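You operate a simulated robot arm through the tools that you are given. There is no shell and no other tool. Be economical: measure what you need, move in short steps, check, and stop when the job is done.

Carry out the task below with a simulated robot arm. There is one attempt and no reset: what you move stays moved.

## Task
Take the computer mouse on the corner end of the bench and put it away on the island top by the keyboard. Put one of the rings from the corner end of the bench on the purple tray. Push the third counter drawer that stands open shut. Take the probe and put it on the teal tray. Press the wake key two times. Switch the screen switch off. Open the top slim drawer, put the sponge from the inside of the top slim drawer on the island top before the rack and shut the drawer again. Put the waste bottle on the top of the warm cabinet. Put the purple jar from the counter under the pegboard on the yellow tape and the orange jar on the grey tray. Open the top right side drawer, take the green cap on the counter under the pegboard and put it away in the inside of the top right side drawer, then shut the drawer. Open the tape drawer, take the green tape from there floor and leave it on the right end of the back counter and shut the drawer again. Do these in any order. Set down upright: waste bottle, jar.
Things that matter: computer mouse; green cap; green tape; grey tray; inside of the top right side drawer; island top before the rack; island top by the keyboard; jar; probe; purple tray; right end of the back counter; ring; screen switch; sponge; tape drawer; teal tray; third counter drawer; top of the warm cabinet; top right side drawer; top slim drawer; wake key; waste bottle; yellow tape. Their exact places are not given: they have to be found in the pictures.

It is judged by the outcome, as a careful person would: the job done as asked, and still so three seconds after it is handed in. It fails if anything else is knocked over, pushed out of place, dropped, spilled or broken. Lids that push on must go on centred and level and be pressed home; caps that screw on are set level and turned clockwise until they are tight.

## Robot
A 6-joint arm with a two-finger gripper on a trunk, on a base that drives. Base frame: it is fixed to the floor where the robot stands at the start and does not move with it; the origin is under the middle of the robot, x ahead of it, y to its left, z up; the surface under the hand at the start is at about z = 0.9. Readings come in m, rad, newtons and seconds.
With the tool pointing down near the work surface it reaches from about 0.44 to 0.82 m from the robot's upright axis, wherever it stands. Its first joint turns from -2.897 to 2.897 rad. Places, roughly: computer mouse (7x12x4 cm) [0.6, 0.1, 0.9]; green cap (4x4x2 cm) [-1.4, 1.2, 0.9]; green tape (7x7x3 cm) [-1.1, 1.2, 0.7]; grey tray (20x13x3 cm) [-1.7, 1.3, 0.9]; inside of the top right side drawer [-5.9, -3.8, 0.7]; island top before the rack (84x16 cm) [-2.48, -2.8, 0.9]; island top by the keyboard [-1.7, -1.7, 0.9]; jar [-1.75, 1.25, 1]; probe (4x4x16 cm) [0.6, -1.5, 1]; purple tray [0.5, 0.5, 1]; right end of the back counter [-0.5, 1.3, 0.9]; ring [0.5, 0, 1]; screen switch [-1.6, -2.1, 1.8]; sponge (7x10x4 cm) [-2.6, -2.7, 0.7]; tape drawer [-1, 1.1, 0.7]; teal tray [-0.75, 1.25, 1]; third counter drawer [0.3, -0.5, 0.8]; top of the warm cabinet [-6, 0.1, 1.2]; top right side drawer [-5.8, -3.8, 0.7]; top slim drawer [-2.6, -2.7, 0.8]; wake key [-1.5, -1.7, 0.9]; waste bottle [-2, 1.25, 1]; yellow tape (8x8x3 cm) [-2.1, 1.4, 0.9]. Payload 1.66 kg.
The tool frame sits at the grasp point between the pads (the TCP): z along the fingers, y along the line on which they close. The tips reach 0.016 m beyond it. The gripper opens to 0.111 m. The gripper's body begins 0.104 m behind the TCP.
Orientation is that of the tool frame in the base frame, as a unit quaternion [x, y, z, w]. With the fingers straight down and closing along the base's y, the tool's x points along the base's -x, its y along +y and its z along -z.

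## Interface
- The arm moves only by the tool arm_command. Its argument "series" is a list of rows, each a list of 3 entries, a list of its own where there are three numbers: the turn, a rotation vector about the tool's x, y, z in rad, then the shift along the tool's x, y, z in m, then the opening in per cent of the stroke, from 0 (shut) to 100 (fully open). In form: [[[wx, wy, wz], [dx, dy, dz], claw], ...]. A call has 1 to 8 rows; each row shifts and turns the commanded pose from where the row before left it, along the tool's axes as they then stand. Rows are played at 5 a second. More than 0.05 m and 0.15 rad between two rows, or a gripper value outside its range, and nothing of the call is played. A pose out of reach is approached as far as the arm can. The call stops where the force on the tool passes 40 N (or 10 N more than at its start, if that is more) or the arm is blocked; 0.2 s more then pass. The fingers move at their own pace and stop on an object; they squeeze with about 32 N. The grip force told is the motor's: it shows also when the fingers shut on nothing. Time passes only in rows, and 0.2 s behind the last, so rows that do not move let the fingers close. The reply holds the time, the measured pose of the TCP, the force on the tool along the base axes, the opening and the grip force, in the units named above and with some noise, with the torque about the TCP (base axes, N m) and any sound that the robot's microphone picked up, and new pictures: "pictures" is both (left out), scene, wrist or none.
- Cameras (640 x 400 px; columns grow to the right, rows downward): "scene" is now at [0.0439, 0.1873, 1.6356]; the picture's right is [-0.02, -1.00, 0.00], its down [-0.88, 0.02, -0.48] and it looks along [0.48, -0.01, -0.88] (base axes); focal length 270 px, centre (320, 200). "wrist" rides on the gripper at [0.07, 0.014, -0.143] in the tool frame; the picture's right is [-0.19, 0.98, 0.00], its down [-0.87, -0.17, -0.47] and it looks along [-0.46, -0.09, 0.88] (tool axes); focal length 230 px, centre (320, 200).
- slide_trunk(by): slides the trunk up (or, below 0, down) by that many m; the arm and the scene camera ride with it, the base frame stays. It gives what a move gives, with no picture.
- base_move(legs): drives the robot by 1 to 6 legs, each [ahead, left, turn to the left] in m, m and rad, along the robot's own axes; the way and the turn of a leg run together, so that a leg with both is an arc; at most 1.5 m and 3.142 rad a leg. The arm and the cameras ride along, it lands a little off, and it stops where it bumps. It gives what a move gives, and a new picture of the scene camera.
- pan_tilt(pan, tilt): turns the head with the scene camera to pan (to the left, within 2.094 rad either way) and tilt (down, from -0.506 to 1.204), counted from straight ahead of the robot. It gives what a move gives, and a new picture of the scene camera.
- locate(camera, pixels): for up to 12 pixels [column, row] of the newest picture of that camera ("zoom" is the newest enlarged one), the place [x, y, z] in the base frame of the surface seen there, good to about 0.002 m. No time passes.
- zoom(camera, box): a new picture of the part [left, top, right, bottom] of that camera's present view, enlarged. No time passes.
- hand_in(): hands the job in; it is judged then, once.

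Work in short steps. Measure before you move; look again where a grasp or a placing could have gone wrong, and mend it. You have 399 turns and 360 pictures in all, those below and enlarged ones among them. Open the gripper and draw the arm clear of the work before you hand the job in, unless the task says otherwise; then end with one line.

The tools are called after ">>>" as name(argument=value, ...) on one line, values as JSON. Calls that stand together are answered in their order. arm_command: Moves the arm, as the interface text tells. Its arguments: {"type":"object","properties":{"series":{"type":"array"},"pictures":{"type":"string","enum":["both","scene","wrist","none"]}},"required":["series"]} The other tools are called the same way: slide_trunk (by) slides the trunk up or down; base_move (legs) drives the base; pan_tilt (pan, tilt) turns the head that bears the scene camera; locate (camera, pixels) gives the place of the surface under pixels of a picture; zoom (camera, box) takes an enlarged picture of a part of a camera's view; hand_in () hands the job in.

At the start:

```text
t: 0.0
position: [0.4276, 0.1257, 1.1909]
ee_rot: [0.001, 1.0, 0.0, 0.0]
force: [-0.2, -0.2, 0.0]
wrist_torque: [0.01, 0.0, -0.01]
opening: 0.1108
gripper_force: 0.1
trunk travel left (down, up): [-0.25, 0.34]
robot x, y, heading: [-0.0035, -0.0002, 0.001]
head pan, tilt: [-0.024, 1.066]
```

scene: 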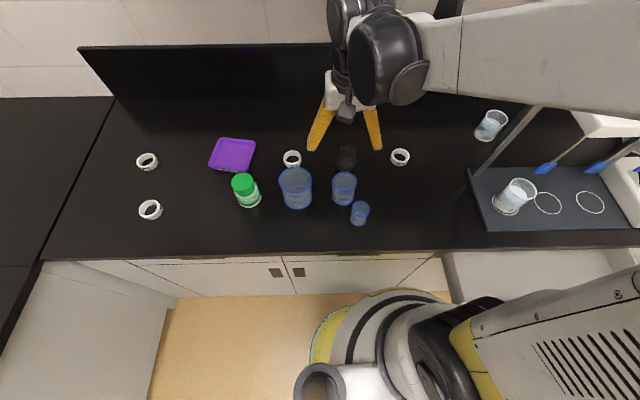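
wrist: 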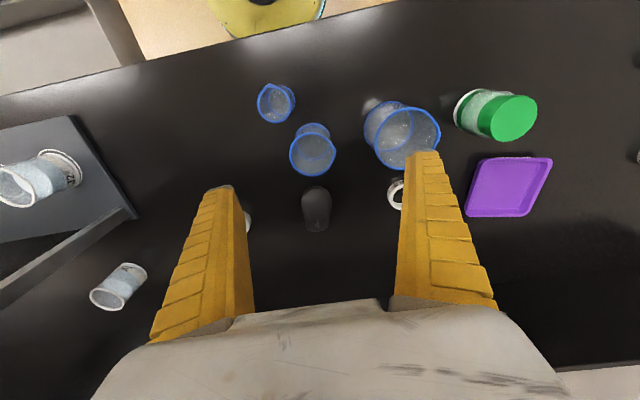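

The bench shows the mouse at about (346,157), rings at (147,161), (150,209), (291,158), (400,157), and the purple tray at (232,154). I measure these.

>>> locate(camera="scene", pixels=[[346, 150], [346, 165], [341, 157], [352, 157], [147, 155], [150, 203], [400, 151], [232, 154], [212, 168], [250, 170], [291, 152], [245, 180]])

>>> zoom(camera="scene", box=[100, 100, 440, 260])

```text
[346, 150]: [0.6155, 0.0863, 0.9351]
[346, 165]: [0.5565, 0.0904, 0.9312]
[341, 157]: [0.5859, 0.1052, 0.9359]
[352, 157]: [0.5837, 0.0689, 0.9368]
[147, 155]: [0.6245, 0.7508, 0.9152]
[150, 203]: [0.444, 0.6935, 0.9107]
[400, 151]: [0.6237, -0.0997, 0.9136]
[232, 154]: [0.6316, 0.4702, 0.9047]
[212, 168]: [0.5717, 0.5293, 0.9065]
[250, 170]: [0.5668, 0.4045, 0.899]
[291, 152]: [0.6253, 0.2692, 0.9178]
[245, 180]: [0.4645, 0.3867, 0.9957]
```

```text
1.88 times, centred on (270, 180) of scene
```

zoom: 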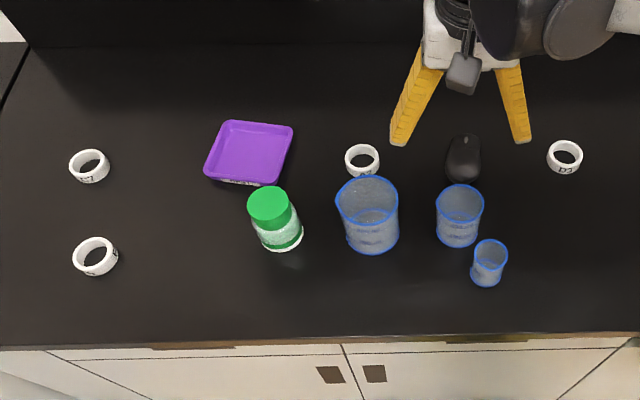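

Ring at (150,209) near [0.44,0.69] stands free with plenty of space; I drive left 0.4 m so that both it and the purple tray are in easy reach.

>>> base_move(legs=[[0, 0.42, 0]])

```text
t: 2.6
position: [0.43, 0.5456, 1.1914]
ee_rot: [0.001, 1.0, 0.001, 0.0]
force: [0.7, -0.1, 0.3]
wrist_torque: [-0.03, 0.02, 0.01]
opening: 0.111
gripper_force: 0.2
trunk travel left (down, up): [-0.25, 0.34]
robot x, y, heading: [0.0018, 0.4163, 0.004]
head pan, tilt: [-0.024, 1.066]
```

scene: 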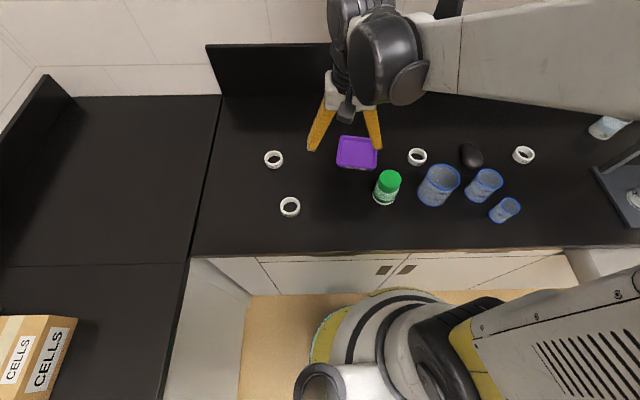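

The ring is now at (290,207). I zoom in on it and the tray for exact places.

>>> zoom(camera="scene", box=[250, 120, 410, 220])

>>> locate(camera="scene", pixels=[[290, 199], [290, 214], [281, 206], [299, 206], [290, 207], [357, 152], [340, 140], [375, 140], [340, 164], [374, 166], [300, 225]])

```text
4.00 times, centred on (330, 170) of scene
```

zoom: 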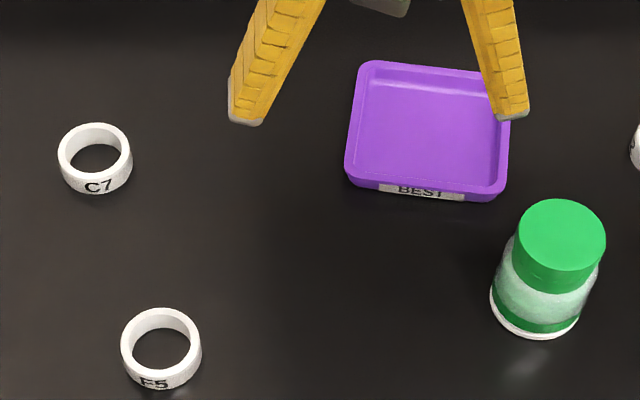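

```text
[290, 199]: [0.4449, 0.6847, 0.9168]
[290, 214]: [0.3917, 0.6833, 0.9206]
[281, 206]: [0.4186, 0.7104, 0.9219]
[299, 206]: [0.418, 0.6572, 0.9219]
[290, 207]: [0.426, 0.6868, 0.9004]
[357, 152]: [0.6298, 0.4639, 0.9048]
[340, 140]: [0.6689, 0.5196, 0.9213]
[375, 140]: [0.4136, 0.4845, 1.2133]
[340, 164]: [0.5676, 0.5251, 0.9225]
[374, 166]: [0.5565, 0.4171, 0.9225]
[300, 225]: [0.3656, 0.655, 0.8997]
```

Ring F5 centre is about (0.418, 0.684), top 0.922. I go over it and down to just above.

>>> arm_command(series=[[[0, 0, 0], [0.004, 0.046, 0], 100], [[0, 0, 0], [0.004, 0.046, 0], 100], [[0, 0, 0], [0.004, 0.046, 0], 100], [[0, 0, 0], [0, 0, 0.048], 100], [[0, 0, 0], [0, 0, 0.048], 100], [[0, 0, 0], [0, 0, 0.048], 100], [[0, 0, 0], [0, 0, 0.048], 100], [[0, 0, 0], [0, 0, 0], 100]], pictures="wrist")

```text
t: 4.4
position: [0.4172, 0.6815, 0.9982]
ee_rot: [0.001, 1.0, 0.001, 0.0]
force: [0.4, -0.2, -1.1]
wrist_torque: [0.0, 0.0, 0.01]
opening: 0.1111
gripper_force: 0.0
trunk travel left (down, up): [-0.25, 0.34]
robot x, y, heading: [0.0035, 0.4167, 0.004]
head pan, tilt: [-0.024, 1.066]
```

wrist: 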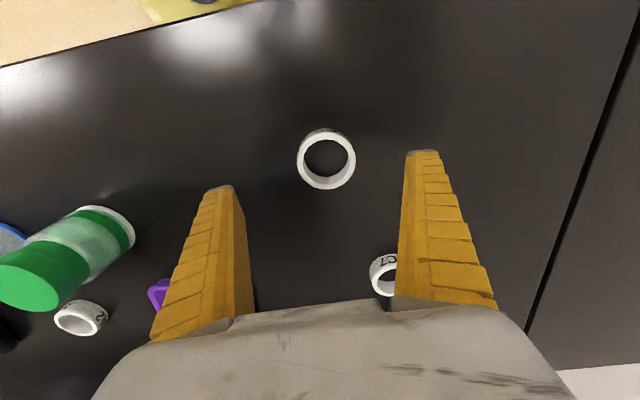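

Aligned over the ring; I go down to z≈0.919 and close.

>>> arm_command(series=[[[0, 0, 0], [0, 0.002, 0.04], 100], [[0, 0, 0], [0, 0, 0.039], 100], [[0, 0, 0], [0, 0, 0], 100], [[0, 0, 0], [0, 0, 0], 0], [[0, 0, 0], [0, 0, 0], 0], [[0, 0, 0], [0, 0, 0], 0]], pictures="none")

```text
t: 5.8
position: [0.4177, 0.6832, 0.919]
ee_rot: [0.001, 1.0, 0.0, -0.001]
force: [-0.6, 0.3, 1.5]
wrist_torque: [-0.04, 0.03, 0.0]
opening: 0.0508
gripper_force: 32.0
trunk travel left (down, up): [-0.25, 0.34]
robot x, y, heading: [0.0, 0.4195, -0.004]
head pan, tilt: [-0.024, 1.066]
```

Ring held (opening 0.051). I lift and carry it over the purple tray centre (0.618, 0.468).

>>> arm_command(series=[[[0, 0, 0], [0, 0, -0.045], 0], [[0, 0, 0], [0, 0, -0.045], 0], [[0, 0, 0], [-0.033, -0.036, 0], 0], [[0, 0, 0], [-0.033, -0.036, 0], 0], [[0, 0, 0], [-0.033, -0.036, 0], 0], [[0, 0, 0], [-0.033, -0.036, 0], 0], [[0, 0, 0], [-0.033, -0.036, 0], 0], [[0, 0, 0], [-0.033, -0.036, 0], 0]], pictures="scene")

>>> arm_command(series=[[[0, 0, 0], [0, 0, 0], 0], [[0, 0, 0], [0, 0, 0], 0]], pictures="wrist")

```text
t: 7.6
position: [0.616, 0.4663, 1.011]
ee_rot: [0.0, 1.0, 0.0, 0.0]
force: [-0.4, -0.6, -0.1]
wrist_torque: [0.0, 0.02, 0.02]
opening: 0.0503
gripper_force: 32.3
trunk travel left (down, up): [-0.25, 0.34]
robot x, y, heading: [-0.0, 0.4194, 0.004]
head pan, tilt: [-0.024, 1.066]
```

scene: 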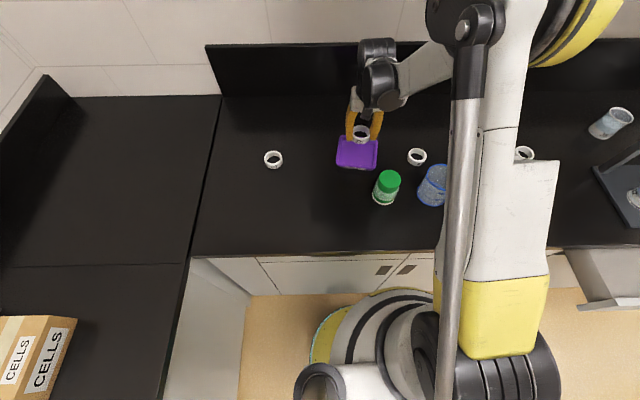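

```text
t: 8.2
position: [0.6155, 0.4677, 1.0118]
ee_rot: [0.0, 1.0, 0.0, 0.0]
force: [-0.3, 0.2, -0.9]
wrist_torque: [0.0, 0.01, 0.01]
opening: 0.0506
gripper_force: 31.7
trunk travel left (down, up): [-0.25, 0.34]
robot x, y, heading: [-0.0003, 0.4177, -0.001]
head pan, tilt: [-0.024, 1.066]
```

wrist: 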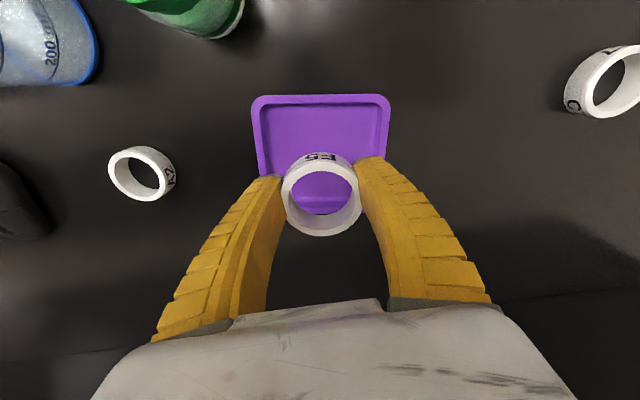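

Centred over the tray. I lower to z≈0.927 and open just a little (55%) to stay within the tray rim, then lift.

>>> arm_command(series=[[[0, 0, 0], [0, 0, 0.045], 0], [[0, 0, 0], [0, 0, 0.039], 0], [[0, 0, 0], [0, 0, 0], 0], [[0, 0, 0], [0, 0, 0], 55], [[0, 0, 0], [0, 0, 0], 55], [[0, 0, 0], [0, 0, -0.045], 55], [[0, 0, 0], [0, 0, -0.045], 55], [[0, 0, 0], [0, 0, -0.045], 100]], pictures="both")

```text
t: 10.0
position: [0.614, 0.4684, 1.0623]
ee_rot: [0.0, 1.0, 0.0, 0.0]
force: [-0.1, -0.3, -0.2]
wrist_torque: [0.0, -0.03, -0.01]
opening: 0.111
gripper_force: 0.0
trunk travel left (down, up): [-0.25, 0.34]
robot x, y, heading: [0.0013, 0.4191, 0.002]
head pan, tilt: [-0.024, 1.066]
```

scene: 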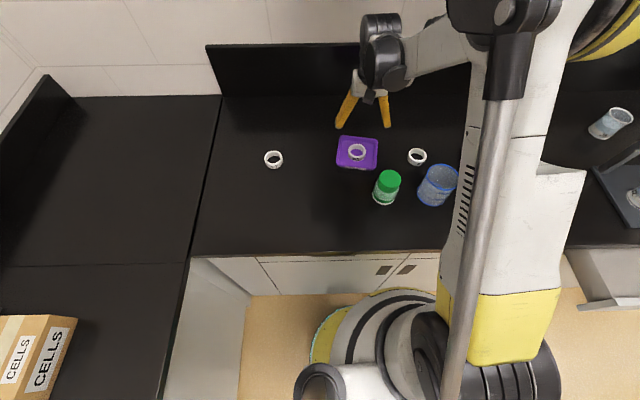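
wrist: 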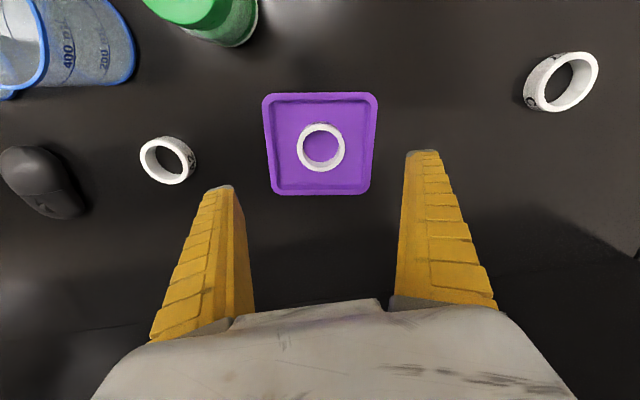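

Ring sits in the tray. I raise and retract the arm, then back off and look at the right for the open drawer.

>>> arm_command(series=[[[0, 0, 0], [0, 0, -0.045], 100], [[0, 0, 0], [0, 0, -0.045], 100], [[0, 0, 0], [0, 0, -0.045], 100], [[0, 0, 0], [0.045, 0, 0], 100], [[0, 0, 0], [0.045, 0, 0], 100], [[0, 0, 0], [0.045, 0, 0], 100], [[0, 0, 0], [0.04, 0, 0], 100]], pictures="none")

>>> base_move(legs=[[-0.4, 0, 0], [0, -0.6, 0]])

>>> pan_tilt(pan=-0.5, tilt=0.7)

```text
t: 11.6
position: [0.4387, 0.4687, 1.1956]
ee_rot: [0.002, 1.0, 0.0, 0.001]
force: [-0.5, -1.0, 0.0]
wrist_torque: [0.03, -0.04, 0.0]
opening: 0.1112
gripper_force: 0.1
trunk travel left (down, up): [-0.25, 0.34]
robot x, y, heading: [0.0002, 0.4182, -0.003]
head pan, tilt: [-0.024, 1.066]
```

```text
t: 17.1
position: [0.0385, -0.1318, 1.196]
ee_rot: [0.0, 1.0, 0.0, 0.0]
force: [-0.3, -0.4, 0.0]
wrist_torque: [0.01, 0.03, 0.03]
opening: 0.1108
gripper_force: 0.2
trunk travel left (down, up): [-0.25, 0.34]
robot x, y, heading: [-0.4058, -0.184, 0.001]
head pan, tilt: [-0.024, 1.066]
```

scene: 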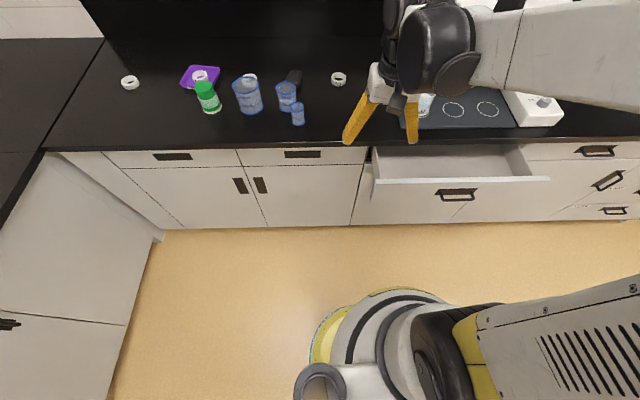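

```text
t: 18.0
position: [0.0377, -0.1324, 1.1955]
ee_rot: [0.001, 1.0, 0.001, 0.0]
force: [0.2, -0.2, 0.3]
wrist_torque: [0.0, 0.04, 0.01]
opening: 0.1107
gripper_force: 0.0
trunk travel left (down, up): [-0.25, 0.34]
robot x, y, heading: [-0.4005, -0.1832, 0.001]
head pan, tilt: [-0.499, 0.7]
```

scene: 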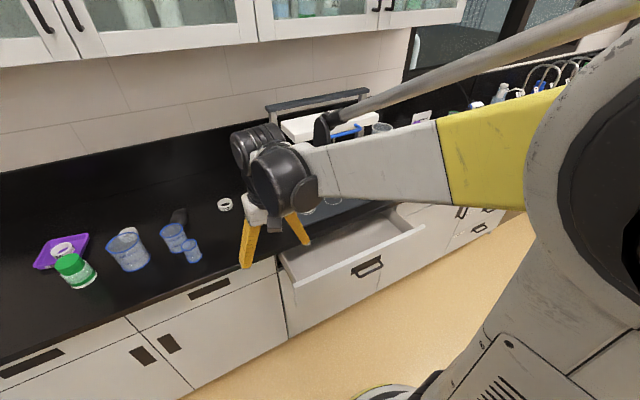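

The open drawer's front with handle is at (367,267). I measure its front edge, handle and the closed neighbours.

>>> locate(camera="scene", pixels=[[293, 288], [422, 228], [367, 267], [360, 258], [350, 290], [380, 240], [280, 265], [240, 310], [340, 240], [330, 270]])

>>> zoom(camera="scene", box=[240, 180, 480, 330])

```text
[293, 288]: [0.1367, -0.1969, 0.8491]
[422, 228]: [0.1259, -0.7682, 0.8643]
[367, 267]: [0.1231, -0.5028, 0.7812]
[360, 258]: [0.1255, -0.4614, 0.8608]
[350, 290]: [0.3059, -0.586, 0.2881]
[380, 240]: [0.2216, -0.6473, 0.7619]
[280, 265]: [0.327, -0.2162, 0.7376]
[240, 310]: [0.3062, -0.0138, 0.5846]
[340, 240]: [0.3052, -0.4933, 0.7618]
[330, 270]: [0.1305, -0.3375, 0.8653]
```

```text
2.67 times, centred on (360, 255) of scene
```

zoom: 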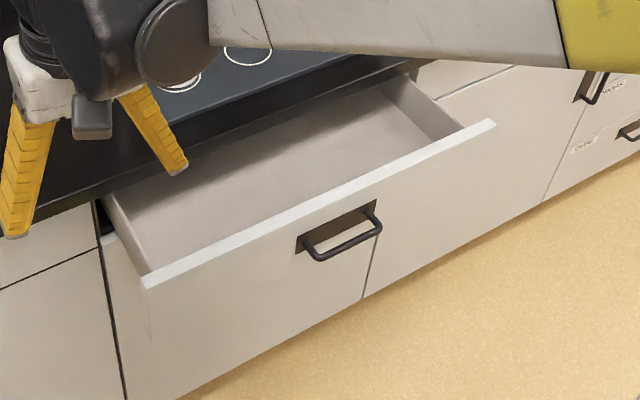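

I measure the handle bar and the counter's front edge in the zoom.

>>> locate(camera="zoom", pixels=[[345, 246], [318, 257], [374, 232], [340, 225], [300, 245], [376, 208], [60, 205], [400, 85], [420, 330], [300, 133], [320, 150]])

```text
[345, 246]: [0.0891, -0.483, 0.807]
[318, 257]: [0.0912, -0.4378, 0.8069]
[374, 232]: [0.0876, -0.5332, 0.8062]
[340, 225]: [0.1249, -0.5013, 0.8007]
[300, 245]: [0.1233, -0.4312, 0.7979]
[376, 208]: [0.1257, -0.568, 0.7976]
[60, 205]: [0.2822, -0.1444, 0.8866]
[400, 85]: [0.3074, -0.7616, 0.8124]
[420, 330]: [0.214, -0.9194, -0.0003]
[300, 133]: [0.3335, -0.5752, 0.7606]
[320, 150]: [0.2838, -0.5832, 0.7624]
```

Handle bar at x≈0.09, z≈0.80, y -0.44…-0.53; counter edge x=0.282, so vertical closed fingers can push the bar. I drive right so the TCP lines up with y≈-0.485.

>>> base_move(legs=[[0, -0.353, 0]])

>>> arm_command(series=[[[0, 0, 0], [0, 0, 0.045], 0], [[0, 0, 0], [0, 0, 0.045], 0], [[0, 0, 0], [0, 0, 0.045], 0], [[0, 0, 0], [0, 0, 0.045], 0], [[0, 0, 0], [0, 0, 0.045], 0], [[0, 0, 0], [0, 0, 0.045], 0]], pictures="scene")

```text
t: 20.3
position: [0.0377, -0.4846, 1.1961]
ee_rot: [0.0, 1.0, -0.001, 0.0]
force: [-0.4, 0.0, 0.1]
wrist_torque: [0.03, -0.01, 0.0]
opening: 0.1109
gripper_force: 0.0
trunk travel left (down, up): [-0.25, 0.34]
robot x, y, heading: [-0.3998, -0.5347, 0.004]
head pan, tilt: [-0.499, 0.7]
```

scene: 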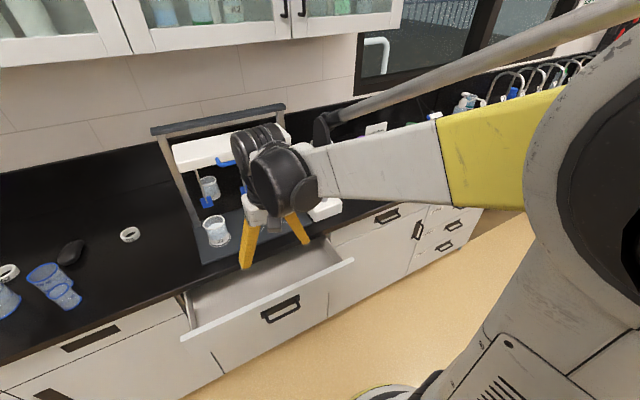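

```text
t: 21.7
position: [0.0562, -0.481, 0.9427]
ee_rot: [0.0, 1.0, 0.0, -0.001]
force: [-0.5, 0.0, 0.8]
wrist_torque: [0.0, 0.02, -0.02]
opening: 0.0
gripper_force: 28.2
out of reach, approached as far as the arm can: row 6
trunk travel left (down, up): [-0.25, 0.34]
robot x, y, heading: [-0.3995, -0.5335, 0.001]
head pan, tilt: [-0.499, 0.7]
```

scene: 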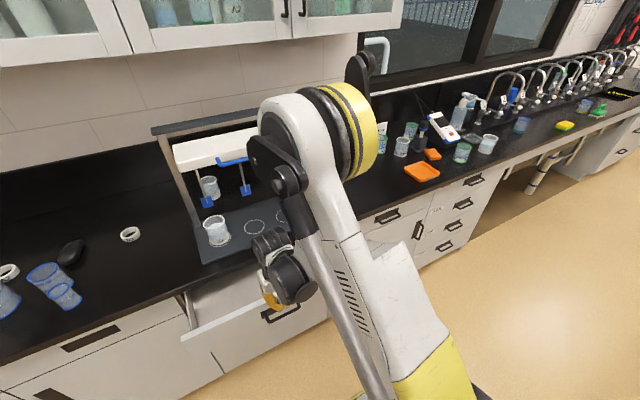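

Reach limited close in; I back the base 3 cm and use the trunk to lower the fingers in front of the handle bar.

>>> base_move(legs=[[-0.03, 0, 0]])

>>> slide_trunk(by=-0.14)

>>> pan_tilt(pan=-0.2, tilt=0.9)

```text
t: 22.5
position: [0.0252, -0.4813, 0.9453]
ee_rot: [0.0, 1.0, 0.0, 0.0]
force: [0.0, -0.9, 1.3]
wrist_torque: [0.01, -0.09, 0.03]
opening: 0.0
gripper_force: 28.5
trunk travel left (down, up): [-0.25, 0.34]
robot x, y, heading: [-0.4339, -0.5356, 0.004]
head pan, tilt: [-0.499, 0.7]
```

scene: 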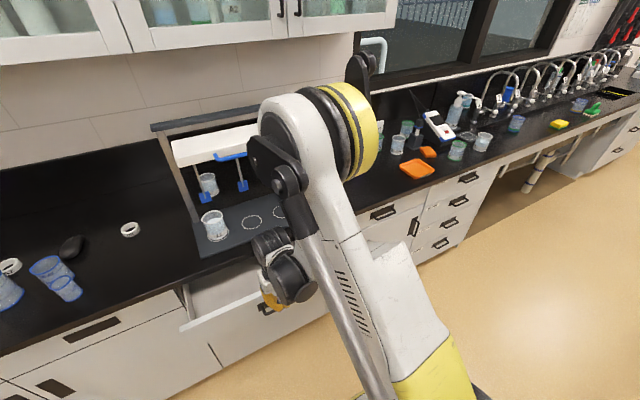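

```text
t: 24.2
position: [0.0262, -0.4806, 0.8038]
ee_rot: [0.0, 1.0, 0.0, -0.001]
force: [0.1, -0.1, 0.5]
wrist_torque: [-0.02, -0.03, -0.04]
opening: 0.0001
gripper_force: 29.1
trunk travel left (down, up): [-0.11, 0.48]
robot x, y, heading: [-0.43, -0.5322, -0.002]
head pan, tilt: [-0.499, 0.7]
```

```text
t: 25.0
position: [0.0258, -0.4807, 0.8042]
ee_rot: [0.0, 1.0, 0.0, -0.001]
force: [0.3, 0.1, -0.6]
wrist_torque: [-0.01, 0.0, 0.0]
opening: 0.0
gripper_force: 28.5
trunk travel left (down, up): [-0.11, 0.48]
robot x, y, heading: [-0.4327, -0.5349, 0.004]
head pan, tilt: [-0.201, 0.901]
```

scene: 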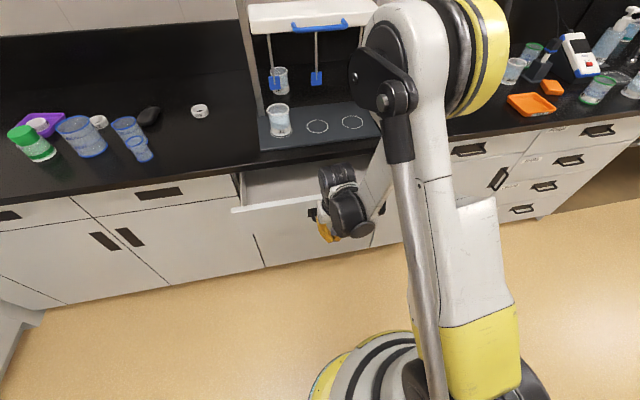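

Fingers are before the bar at z=0.804. I push ahead (+x).

>>> arm_command(series=[[[0, 0, 0], [-0.035, 0, 0], 0], [[0, 0, 0], [-0.03, 0, 0], 0], [[0, 0, 0], [-0.03, 0, 0], 0], [[0, 0, 0], [-0.03, 0, 0], 0], [[0, 0, 0], [-0.03, 0, 0], 0], [[0, 0, 0], [-0.03, 0, 0], 0], [[0, 0, 0], [-0.02, 0, 0], 0]], pictures="scene")

```text
t: 26.6
position: [0.2324, -0.4815, 0.8035]
ee_rot: [0.0, 1.0, 0.0, -0.001]
force: [-0.5, 0.4, 0.0]
wrist_torque: [0.05, 0.01, 0.02]
opening: 0.0001
gripper_force: 28.8
trunk travel left (down, up): [-0.11, 0.48]
robot x, y, heading: [-0.4309, -0.5322, -0.005]
head pan, tilt: [-0.201, 0.901]
```

scene: 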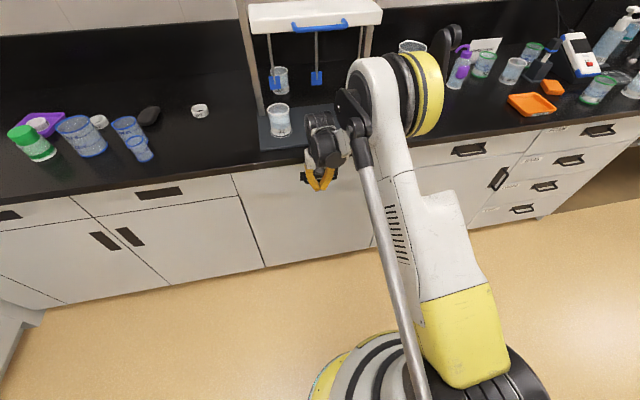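

Nearly shut; I push further slowly until contact force shows.

>>> arm_command(series=[[[0, 0, 0], [-0.01, 0, 0], 0], [[0, 0, 0], [-0.008, 0, 0], 0], [[0, 0, 0], [-0.006, 0, 0], 0], [[0, 0, 0], [-0.005, 0, 0], 0], [[0, 0, 0], [-0.005, 0, 0], 0]], pictures="none")

>>> zoom(camera="scene", box=[200, 100, 400, 225])

```text
t: 27.6
position: [0.254, -0.481, 0.8023]
ee_rot: [0.0, 1.0, -0.001, -0.007]
force: [-11.8, -0.7, -0.8]
wrist_torque: [0.02, 0.03, 0.0]
opening: 0.006
gripper_force: 28.4
trunk travel left (down, up): [-0.11, 0.48]
robot x, y, heading: [-0.4326, -0.5346, -0.004]
head pan, tilt: [-0.201, 0.901]
stopped in row 5: the force on the tool passed its limit at 48 N (the readings are from after the stop); the commanded pose is now the measured one
```

```text
3.20 times, centred on (300, 162) of scene
```

zoom: 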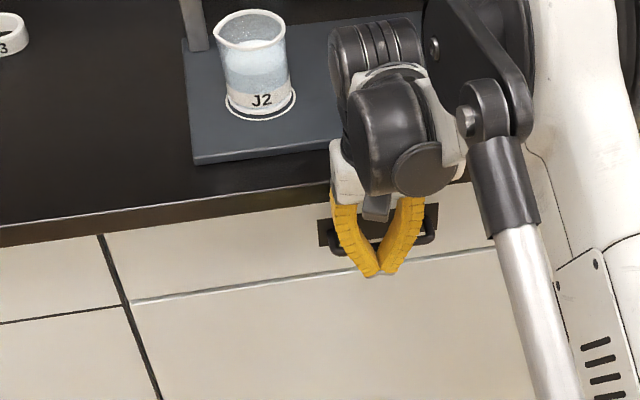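

The drawer hit its end stop and looks flush. I draw back and raise the trunk, then check.

>>> arm_command(series=[[[0, 0, 0], [0.03, 0, 0], 0], [[0, 0, 0], [0.04, 0, 0], 0], [[0, 0, 0], [0.04, 0, 0], 0]], pictures="none")

>>> slide_trunk(by=0.2)

>>> arm_command(series=[[[0, 0, 0], [0, 0, -0.045], 0], [[0, 0, 0], [0, 0, -0.045], 0], [[0, 0, 0], [0, 0, -0.045], 0], [[0, 0, 0], [0, 0, -0.045], 0], [[0, 0, 0], [0, 0, 0], 100]], pictures="scene")

```text
t: 28.4
position: [0.1446, -0.4827, 0.8037]
ee_rot: [0.001, 1.0, -0.001, -0.006]
force: [0.6, -0.3, -1.0]
wrist_torque: [0.01, 0.0, 0.01]
opening: 0.0001
gripper_force: 28.4
trunk travel left (down, up): [-0.11, 0.48]
robot x, y, heading: [-0.4347, -0.5343, 0.004]
head pan, tilt: [-0.201, 0.901]
```

```text
t: 30.6
position: [0.1461, -0.4823, 1.0028]
ee_rot: [0.0, 1.0, 0.0, -0.005]
force: [-0.4, -0.4, 0.1]
wrist_torque: [-0.05, 0.01, -0.03]
opening: 0.0
gripper_force: 28.1
trunk travel left (down, up): [-0.31, 0.28]
robot x, y, heading: [-0.4304, -0.5341, -0.0]
head pan, tilt: [-0.201, 0.901]
```

```text
t: 31.8
position: [0.149, -0.482, 1.1831]
ee_rot: [0.0, 1.0, -0.001, -0.005]
force: [0.0, -0.1, 0.0]
wrist_torque: [0.0, 0.01, -0.02]
opening: 0.111
gripper_force: 0.0
trunk travel left (down, up): [-0.31, 0.28]
robot x, y, heading: [-0.4338, -0.534, -0.004]
head pan, tilt: [-0.201, 0.901]
```

scene: 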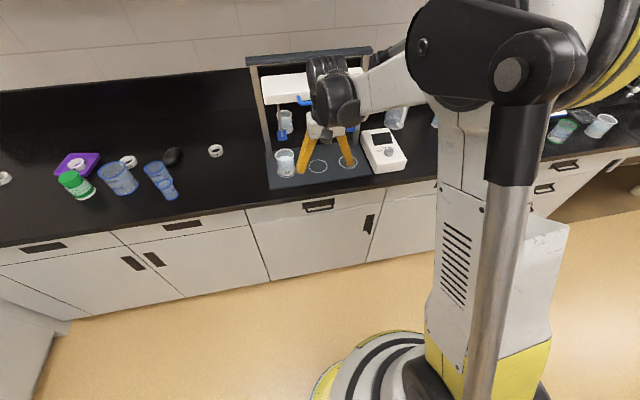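

Drawer shut. Next the probe: I drive right 0.85 m and look ahead.

>>> base_move(legs=[[0, -0.85, 0]])

>>> pan_tilt(pan=-0.3, tilt=0.75)

```text
t: 36.3
position: [0.1474, -1.3326, 1.1841]
ee_rot: [-0.001, 1.0, 0.0, -0.006]
force: [-0.2, -1.1, 0.7]
wrist_torque: [0.02, 0.0, 0.0]
opening: 0.1108
gripper_force: 0.1
trunk travel left (down, up): [-0.31, 0.28]
robot x, y, heading: [-0.4319, -1.3789, 0.003]
head pan, tilt: [-0.201, 0.901]
```

scene: 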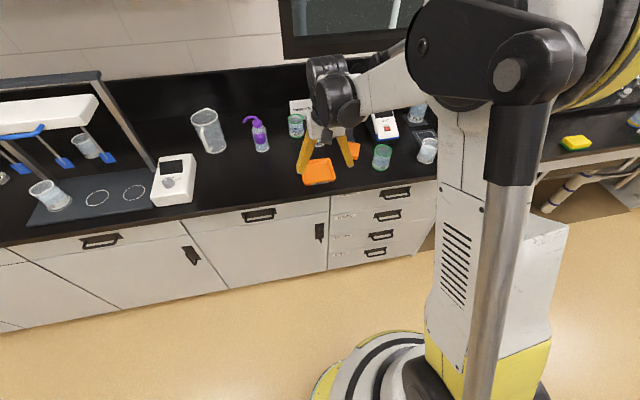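

```text
t: 37.0
position: [0.1491, -1.3302, 1.1833]
ee_rot: [0.0, 1.0, -0.001, -0.006]
force: [0.2, 0.9, -0.4]
wrist_torque: [0.01, -0.04, -0.01]
opening: 0.1107
gripper_force: 0.1
trunk travel left (down, up): [-0.31, 0.28]
robot x, y, heading: [-0.4329, -1.3885, 0.001]
head pan, tilt: [-0.3, 0.75]
```

scene: 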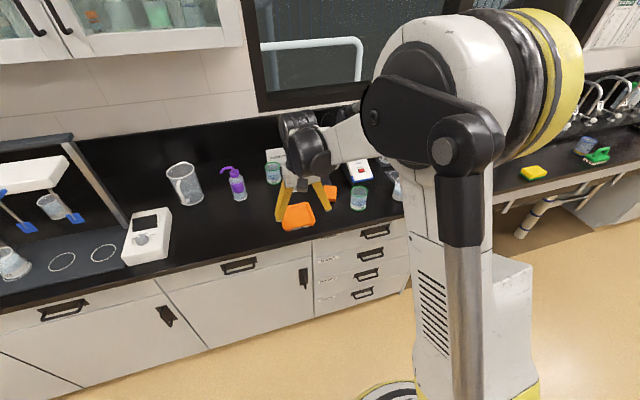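

The probe must be behind the arm by the pH meter; I drive 0.4 m further right so it is seen left of the arm.

>>> base_move(legs=[[0, -0.45, 0]])

>>> zoom(camera="scene", box=[100, 80, 340, 230])

```text
t: 39.7
position: [0.1478, -1.784, 1.1842]
ee_rot: [0.001, 1.0, 0.0, -0.006]
force: [-0.2, -0.4, 0.3]
wrist_torque: [0.03, 0.0, 0.02]
opening: 0.1111
gripper_force: 0.1
trunk travel left (down, up): [-0.31, 0.28]
robot x, y, heading: [-0.4377, -1.831, -0.006]
head pan, tilt: [-0.3, 0.75]
```

scene: 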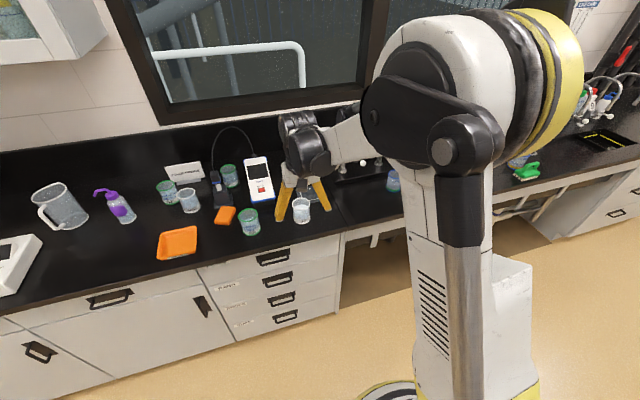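

```text
2.67 times, centred on (220, 155) of scene
```

zoom: 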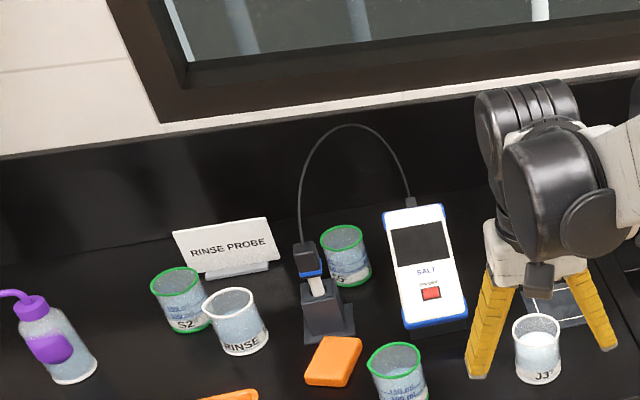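

The probe stands in a dark holder with a black/blue head and cable at zoom (307,260). I measure it and its neighbours.

>>> locate(camera="zoom", pixels=[[305, 243], [308, 262], [312, 275], [317, 288], [325, 310], [328, 335], [342, 235], [178, 275], [230, 292], [332, 362], [392, 355], [425, 275]])

>>> zoom(camera="scene", box=[180, 150, 276, 210])

```text
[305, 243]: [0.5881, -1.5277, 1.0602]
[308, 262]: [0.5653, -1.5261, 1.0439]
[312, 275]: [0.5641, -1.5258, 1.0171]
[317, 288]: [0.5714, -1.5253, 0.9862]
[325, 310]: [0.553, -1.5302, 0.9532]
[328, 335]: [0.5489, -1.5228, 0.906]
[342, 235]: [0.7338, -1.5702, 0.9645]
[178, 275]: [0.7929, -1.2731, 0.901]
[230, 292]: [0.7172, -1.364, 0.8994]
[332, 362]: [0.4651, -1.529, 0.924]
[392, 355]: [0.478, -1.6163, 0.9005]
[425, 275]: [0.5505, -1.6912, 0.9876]
```

```text
6.67 times, centred on (228, 180) of scene
```

zoom: 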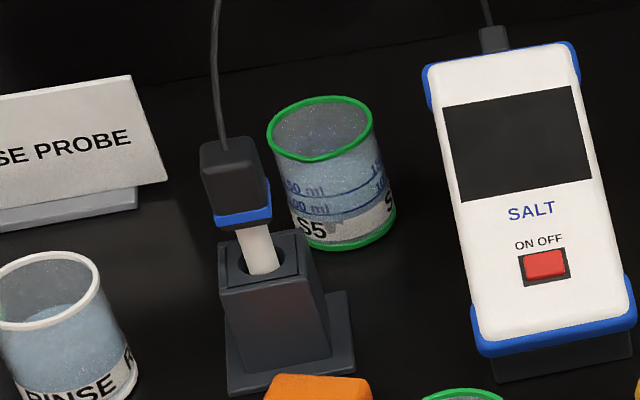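

The probe head (0.58,-1.527, z 1.015–1.06) stands in a holder. I will grip it with the tool horizontal, so that it lies flat when the tool later points down. I line up the base, extend a little and start turning the tool.

>>> base_move(legs=[[0, 0.255, 0]])

>>> arm_command(series=[[[0, 0, 0], [-0.045, 0, 0], 60], [[0, 0, 0], [-0.045, 0, 0], 60], [[0, 0, 0], [-0.045, 0, 0], 60], [[0, 0, 0], [-0.045, 0, 0], 60], [[0, -0.149, 0], [0, 0, 0], 60], [[0, -0.149, 0], [0, 0, 0], 60], [[0, -0.149, 0], [0, 0, 0], 60], [[0, -0.149, 0], [0, 0, 0], 60]], pictures="none")

>>> arm_command(series=[[[0, -0.149, 0], [0, 0, 0], 60], [[0, -0.149, 0], [0, 0, 0], 60], [[0, -0.149, 0], [0, 0, 0], 60], [[0, -0.149, 0], [0, 0, 0], 60], [[0, -0.149, 0], [0, 0, 0], 60], [[0, -0.149, 0], [0, 0, 0], 60], [[0, -0.08, 0], [0, 0, 0], 60], [[0, 0, 0], [0, 0, 0], 60]], pictures="both")

```text
t: 41.5
position: [0.149, -1.5266, 1.1832]
ee_rot: [0.0, 1.0, 0.0, -0.007]
force: [0.2, 0.1, 0.5]
wrist_torque: [-0.05, -0.02, -0.01]
opening: 0.1111
gripper_force: 0.1
trunk travel left (down, up): [-0.31, 0.28]
robot x, y, heading: [-0.4296, -1.58, -0.001]
head pan, tilt: [-0.3, 0.75]
```

scene: 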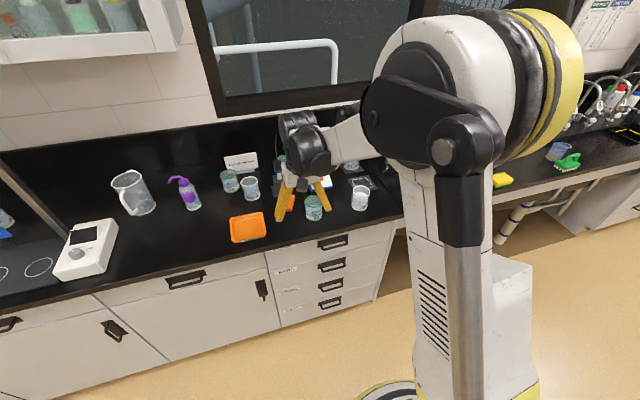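

```text
t: 43.4
position: [0.3282, -1.5287, 1.1831]
ee_rot: [0.0, 0.957, -0.001, 0.289]
force: [0.7, -0.3, -0.6]
wrist_torque: [0.01, -0.03, 0.0]
opening: 0.0683
gripper_force: 0.9
trunk travel left (down, up): [-0.31, 0.28]
robot x, y, heading: [-0.434, -1.5792, -0.005]
head pan, tilt: [-0.3, 0.75]
```

```text
t: 45.1
position: [0.3318, -1.528, 1.1853]
ee_rot: [0.001, 0.714, -0.001, 0.7]
force: [0.0, -0.1, 0.0]
wrist_torque: [0.02, 0.01, 0.01]
opening: 0.0684
gripper_force: 1.2
out of reach, approached as far as the arm can: row 7
trunk travel left (down, up): [-0.31, 0.28]
robot x, y, heading: [-0.4294, -1.5812, 0.001]
head pan, tilt: [-0.3, 0.75]
```

scene: 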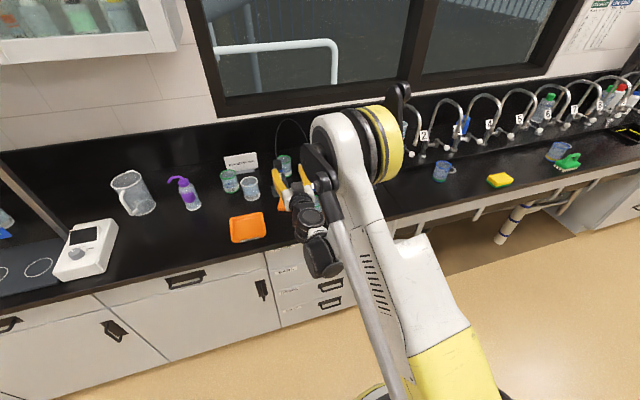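
wrist: 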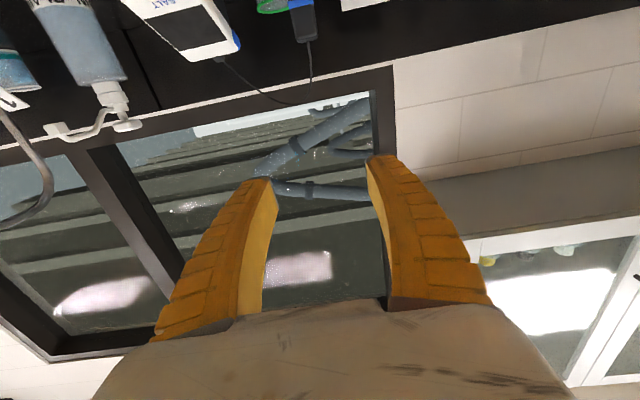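

Tool is horizontal. I check how low the wrist parts hang before advancing over the counter.

>>> locate(camera="scene", pixels=[[305, 190], [303, 222], [300, 238], [322, 258], [326, 274], [340, 270], [312, 207]])

>>> zoom(camera="scene", box=[220, 120, 380, 290])

```text
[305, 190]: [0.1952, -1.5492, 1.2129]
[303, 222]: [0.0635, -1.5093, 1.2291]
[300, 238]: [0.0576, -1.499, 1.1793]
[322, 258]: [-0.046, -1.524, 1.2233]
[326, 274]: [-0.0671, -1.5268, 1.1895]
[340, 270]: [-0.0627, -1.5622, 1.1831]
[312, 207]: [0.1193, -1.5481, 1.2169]
```

```text
2.35 times, centred on (300, 205) of scene
```

zoom: 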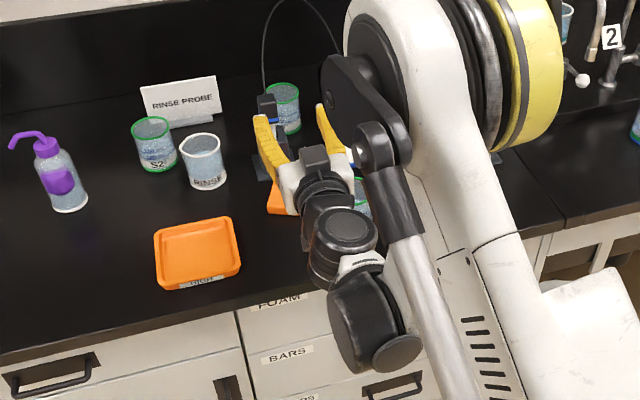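

Clearance is fine. I lower the trunk so the TCP is at z≈1.04.

>>> slide_trunk(by=-0.147)

>>> base_move(legs=[[0.12, 0, 0]])

>>> zoom(camera="scene", box=[200, 120, 360, 220])

```text
t: 46.9
position: [0.3311, -1.5292, 1.0363]
ee_rot: [0.0, 0.715, -0.001, 0.7]
force: [0.3, -0.8, 0.9]
wrist_torque: [-0.02, 0.0, 0.0]
opening: 0.0684
gripper_force: 1.4
trunk travel left (down, up): [-0.163, 0.427]
robot x, y, heading: [-0.4316, -1.5762, 0.001]
head pan, tilt: [-0.3, 0.75]
```

```text
t: 48.1
position: [0.4523, -1.5277, 1.0363]
ee_rot: [0.0, 0.715, -0.001, 0.699]
force: [-0.1, 0.8, -0.3]
wrist_torque: [0.02, 0.0, -0.03]
opening: 0.0683
gripper_force: 1.6
trunk travel left (down, up): [-0.163, 0.427]
robot x, y, heading: [-0.312, -1.579, -0.003]
head pan, tilt: [-0.3, 0.75]
```

scene: 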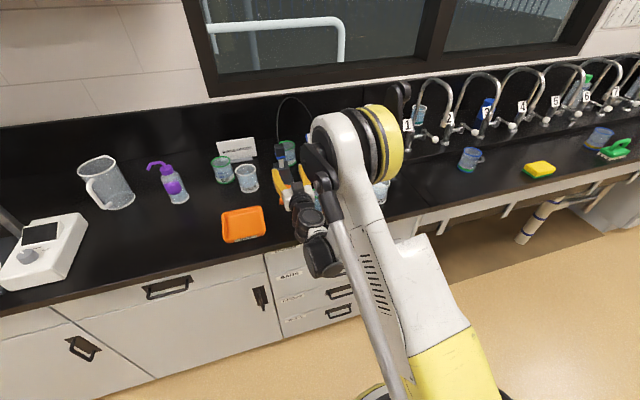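

```text
4.00 times, centred on (280, 170) of scene
```

zoom: 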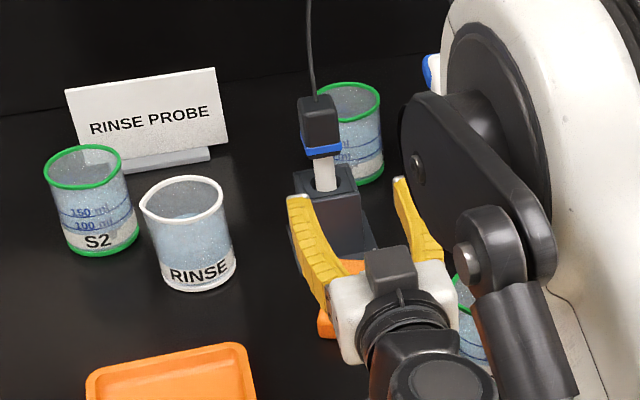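

>>> locate(camera="zoom", pixels=[[303, 130], [320, 130], [338, 125], [300, 102], [330, 98], [320, 150], [322, 175], [345, 170], [310, 178], [335, 200]])

```text
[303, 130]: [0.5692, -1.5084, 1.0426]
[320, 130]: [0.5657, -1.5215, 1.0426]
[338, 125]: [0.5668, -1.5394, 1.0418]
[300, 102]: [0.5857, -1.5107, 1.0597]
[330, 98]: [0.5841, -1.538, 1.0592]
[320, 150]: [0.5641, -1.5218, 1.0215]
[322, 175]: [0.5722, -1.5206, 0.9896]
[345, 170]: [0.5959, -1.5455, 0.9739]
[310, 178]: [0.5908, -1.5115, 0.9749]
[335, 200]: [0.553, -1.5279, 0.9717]
```

Head spans y -1.507…-1.541, x 0.566…0.60. I advance with the base 0.1 m then check.

>>> base_move(legs=[[0.1, 0.002, 0]])

>>> zoom(camera="scene", box=[200, 120, 360, 220])

```text
t: 49.3
position: [0.551, -1.5253, 1.0364]
ee_rot: [0.0, 0.715, -0.001, 0.699]
force: [-0.4, -0.2, 0.1]
wrist_torque: [-0.01, -0.05, 0.02]
opening: 0.0681
gripper_force: 0.5
trunk travel left (down, up): [-0.163, 0.427]
robot x, y, heading: [-0.2127, -1.5804, -0.001]
head pan, tilt: [-0.3, 0.75]
```

scene: 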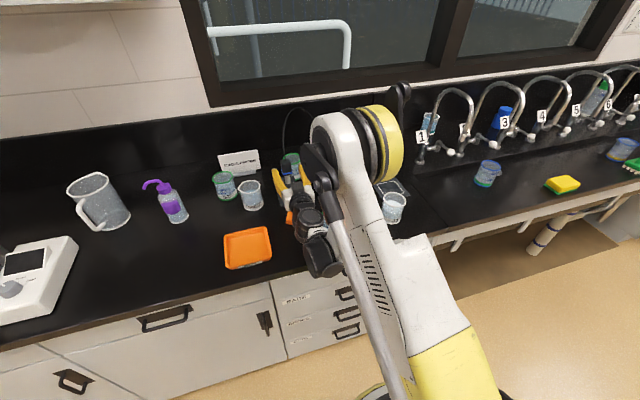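

```text
4.00 times, centred on (280, 170) of scene
```

zoom: 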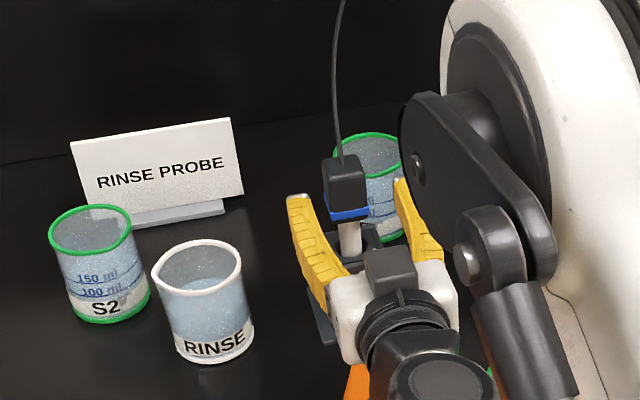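

Aligned; advance 3 cm and close on the head.

>>> arm_command(series=[[[0, 0, 0], [0, 0.001, 0.02], 60], [[0, 0, 0], [0, 0, 0.013], 60], [[0, 0, 0], [0, 0, 0], 60], [[0, 0, 0], [0, 0, 0], 0], [[0, 0, 0], [0, 0, 0], 0], [[0, 0, 0], [0, 0, 0], 0]], pictures="none")

>>> zoom(camera="scene", box=[200, 120, 360, 220])

```text
t: 50.7
position: [0.5853, -1.5231, 1.0369]
ee_rot: [0.001, 0.715, -0.002, 0.699]
force: [-0.4, 1.2, 1.4]
wrist_torque: [0.11, -0.02, -0.02]
opening: 0.0253
gripper_force: 31.7
trunk travel left (down, up): [-0.163, 0.427]
robot x, y, heading: [-0.2128, -1.5786, -0.003]
head pan, tilt: [-0.3, 0.75]
```

```text
4.00 times, centred on (280, 170) of scene
```

zoom: 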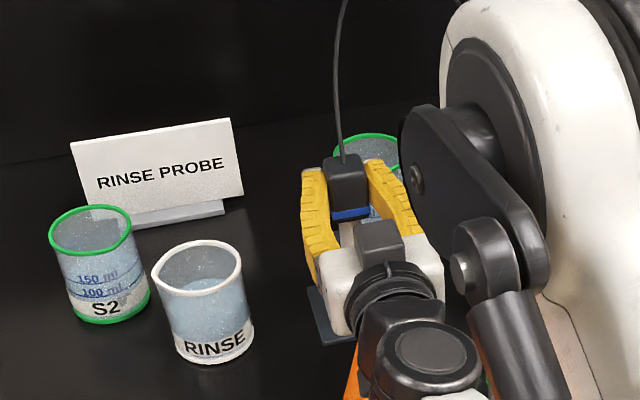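

Gripped (0.025). I lift straight up 0.16 m with the trunk and look.

>>> slide_trunk(by=0.16)

>>> pan_tilt(pan=-0.3, tilt=0.7)

```text
t: 52.5
position: [0.5841, -1.5245, 1.1976]
ee_rot: [0.001, 0.714, -0.002, 0.7]
force: [0.4, 0.5, -1.5]
wrist_torque: [-0.01, 0.0, -0.01]
opening: 0.0259
gripper_force: 32.1
trunk travel left (down, up): [-0.323, 0.267]
robot x, y, heading: [-0.2157, -1.576, 0.003]
head pan, tilt: [-0.3, 0.75]
```

```text
t: 53.1
position: [0.5835, -1.5243, 1.1971]
ee_rot: [0.0, 0.715, 0.0, 0.7]
force: [0.1, 0.7, -0.8]
wrist_torque: [-0.01, 0.01, -0.03]
opening: 0.0256
gripper_force: 32.5
trunk travel left (down, up): [-0.323, 0.267]
robot x, y, heading: [-0.2109, -1.5822, -0.001]
head pan, tilt: [-0.3, 0.7]
```

scene: 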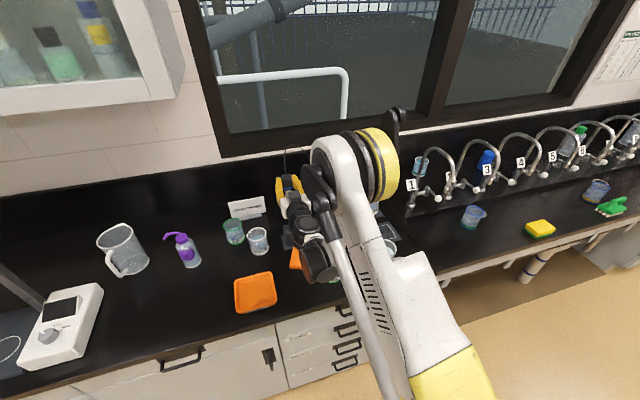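

Probe is out. I back away and check the cable and hold.

>>> base_move(legs=[[-0.4, 0, 0]])

>>> zoom(camera="scene", box=[200, 100, 440, 250])

```text
t: 55.6
position: [0.1842, -1.5244, 1.1968]
ee_rot: [0.0, 0.715, 0.0, 0.7]
force: [0.2, 0.5, -0.7]
wrist_torque: [0.0, 0.03, 0.0]
opening: 0.0256
gripper_force: 32.2
trunk travel left (down, up): [-0.323, 0.267]
robot x, y, heading: [-0.6132, -1.5763, -0.002]
head pan, tilt: [-0.3, 0.7]
```

scene: 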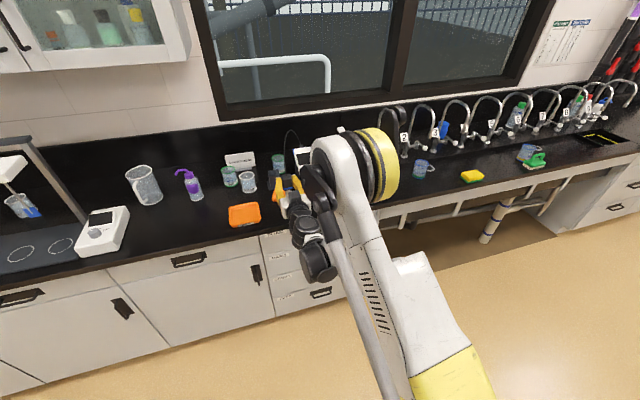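

```text
2.67 times, centred on (320, 175) of scene
```

zoom: 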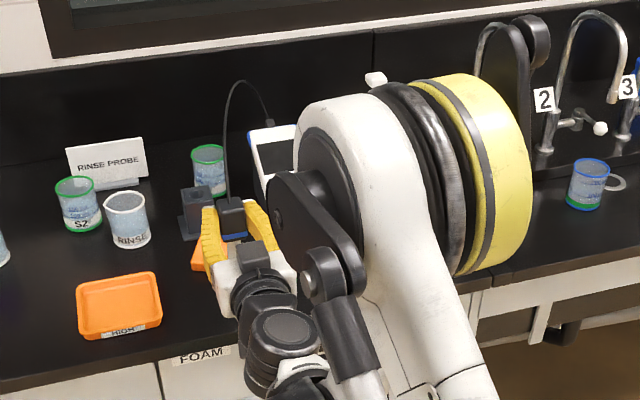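

The cable just follows. I turn left and drive toward the back counter.

>>> base_move(legs=[[0, 0, 1.571], [1.4, 0.1, 0]])

>>> pan_tilt(pan=0.1, tilt=0.6)

```text
t: 66.5
position: [-0.7307, 0.6314, 1.1975]
ee_rot: [-0.501, 0.509, 0.49, 0.5]
force: [-0.4, 0.0, -0.9]
wrist_torque: [-0.01, -0.01, 0.03]
opening: 0.0257
gripper_force: 31.8
trunk travel left (down, up): [-0.323, 0.267]
robot x, y, heading: [-0.6898, -0.1701, 1.551]
head pan, tilt: [-0.3, 0.7]
```

scene: 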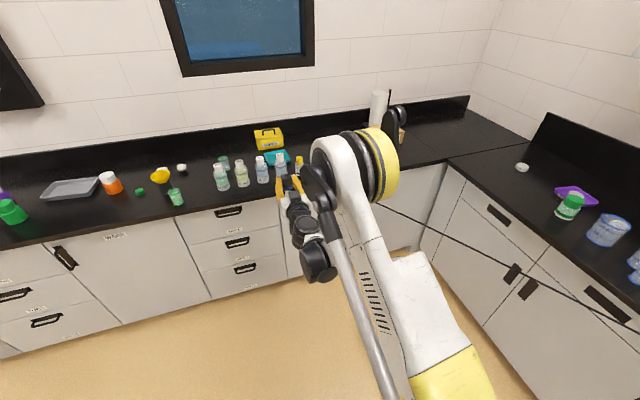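

```text
t: 67.3
position: [-0.7308, 0.631, 1.1969]
ee_rot: [-0.501, 0.51, 0.49, 0.499]
force: [0.1, 0.7, -0.9]
wrist_torque: [0.03, 0.0, -0.01]
opening: 0.0256
gripper_force: 32.1
trunk travel left (down, up): [-0.323, 0.267]
robot x, y, heading: [-0.6903, -0.1697, 1.553]
head pan, tilt: [0.099, 0.6]
```

scene: 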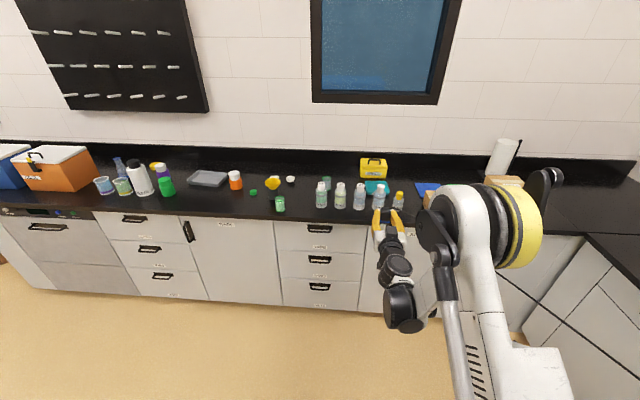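

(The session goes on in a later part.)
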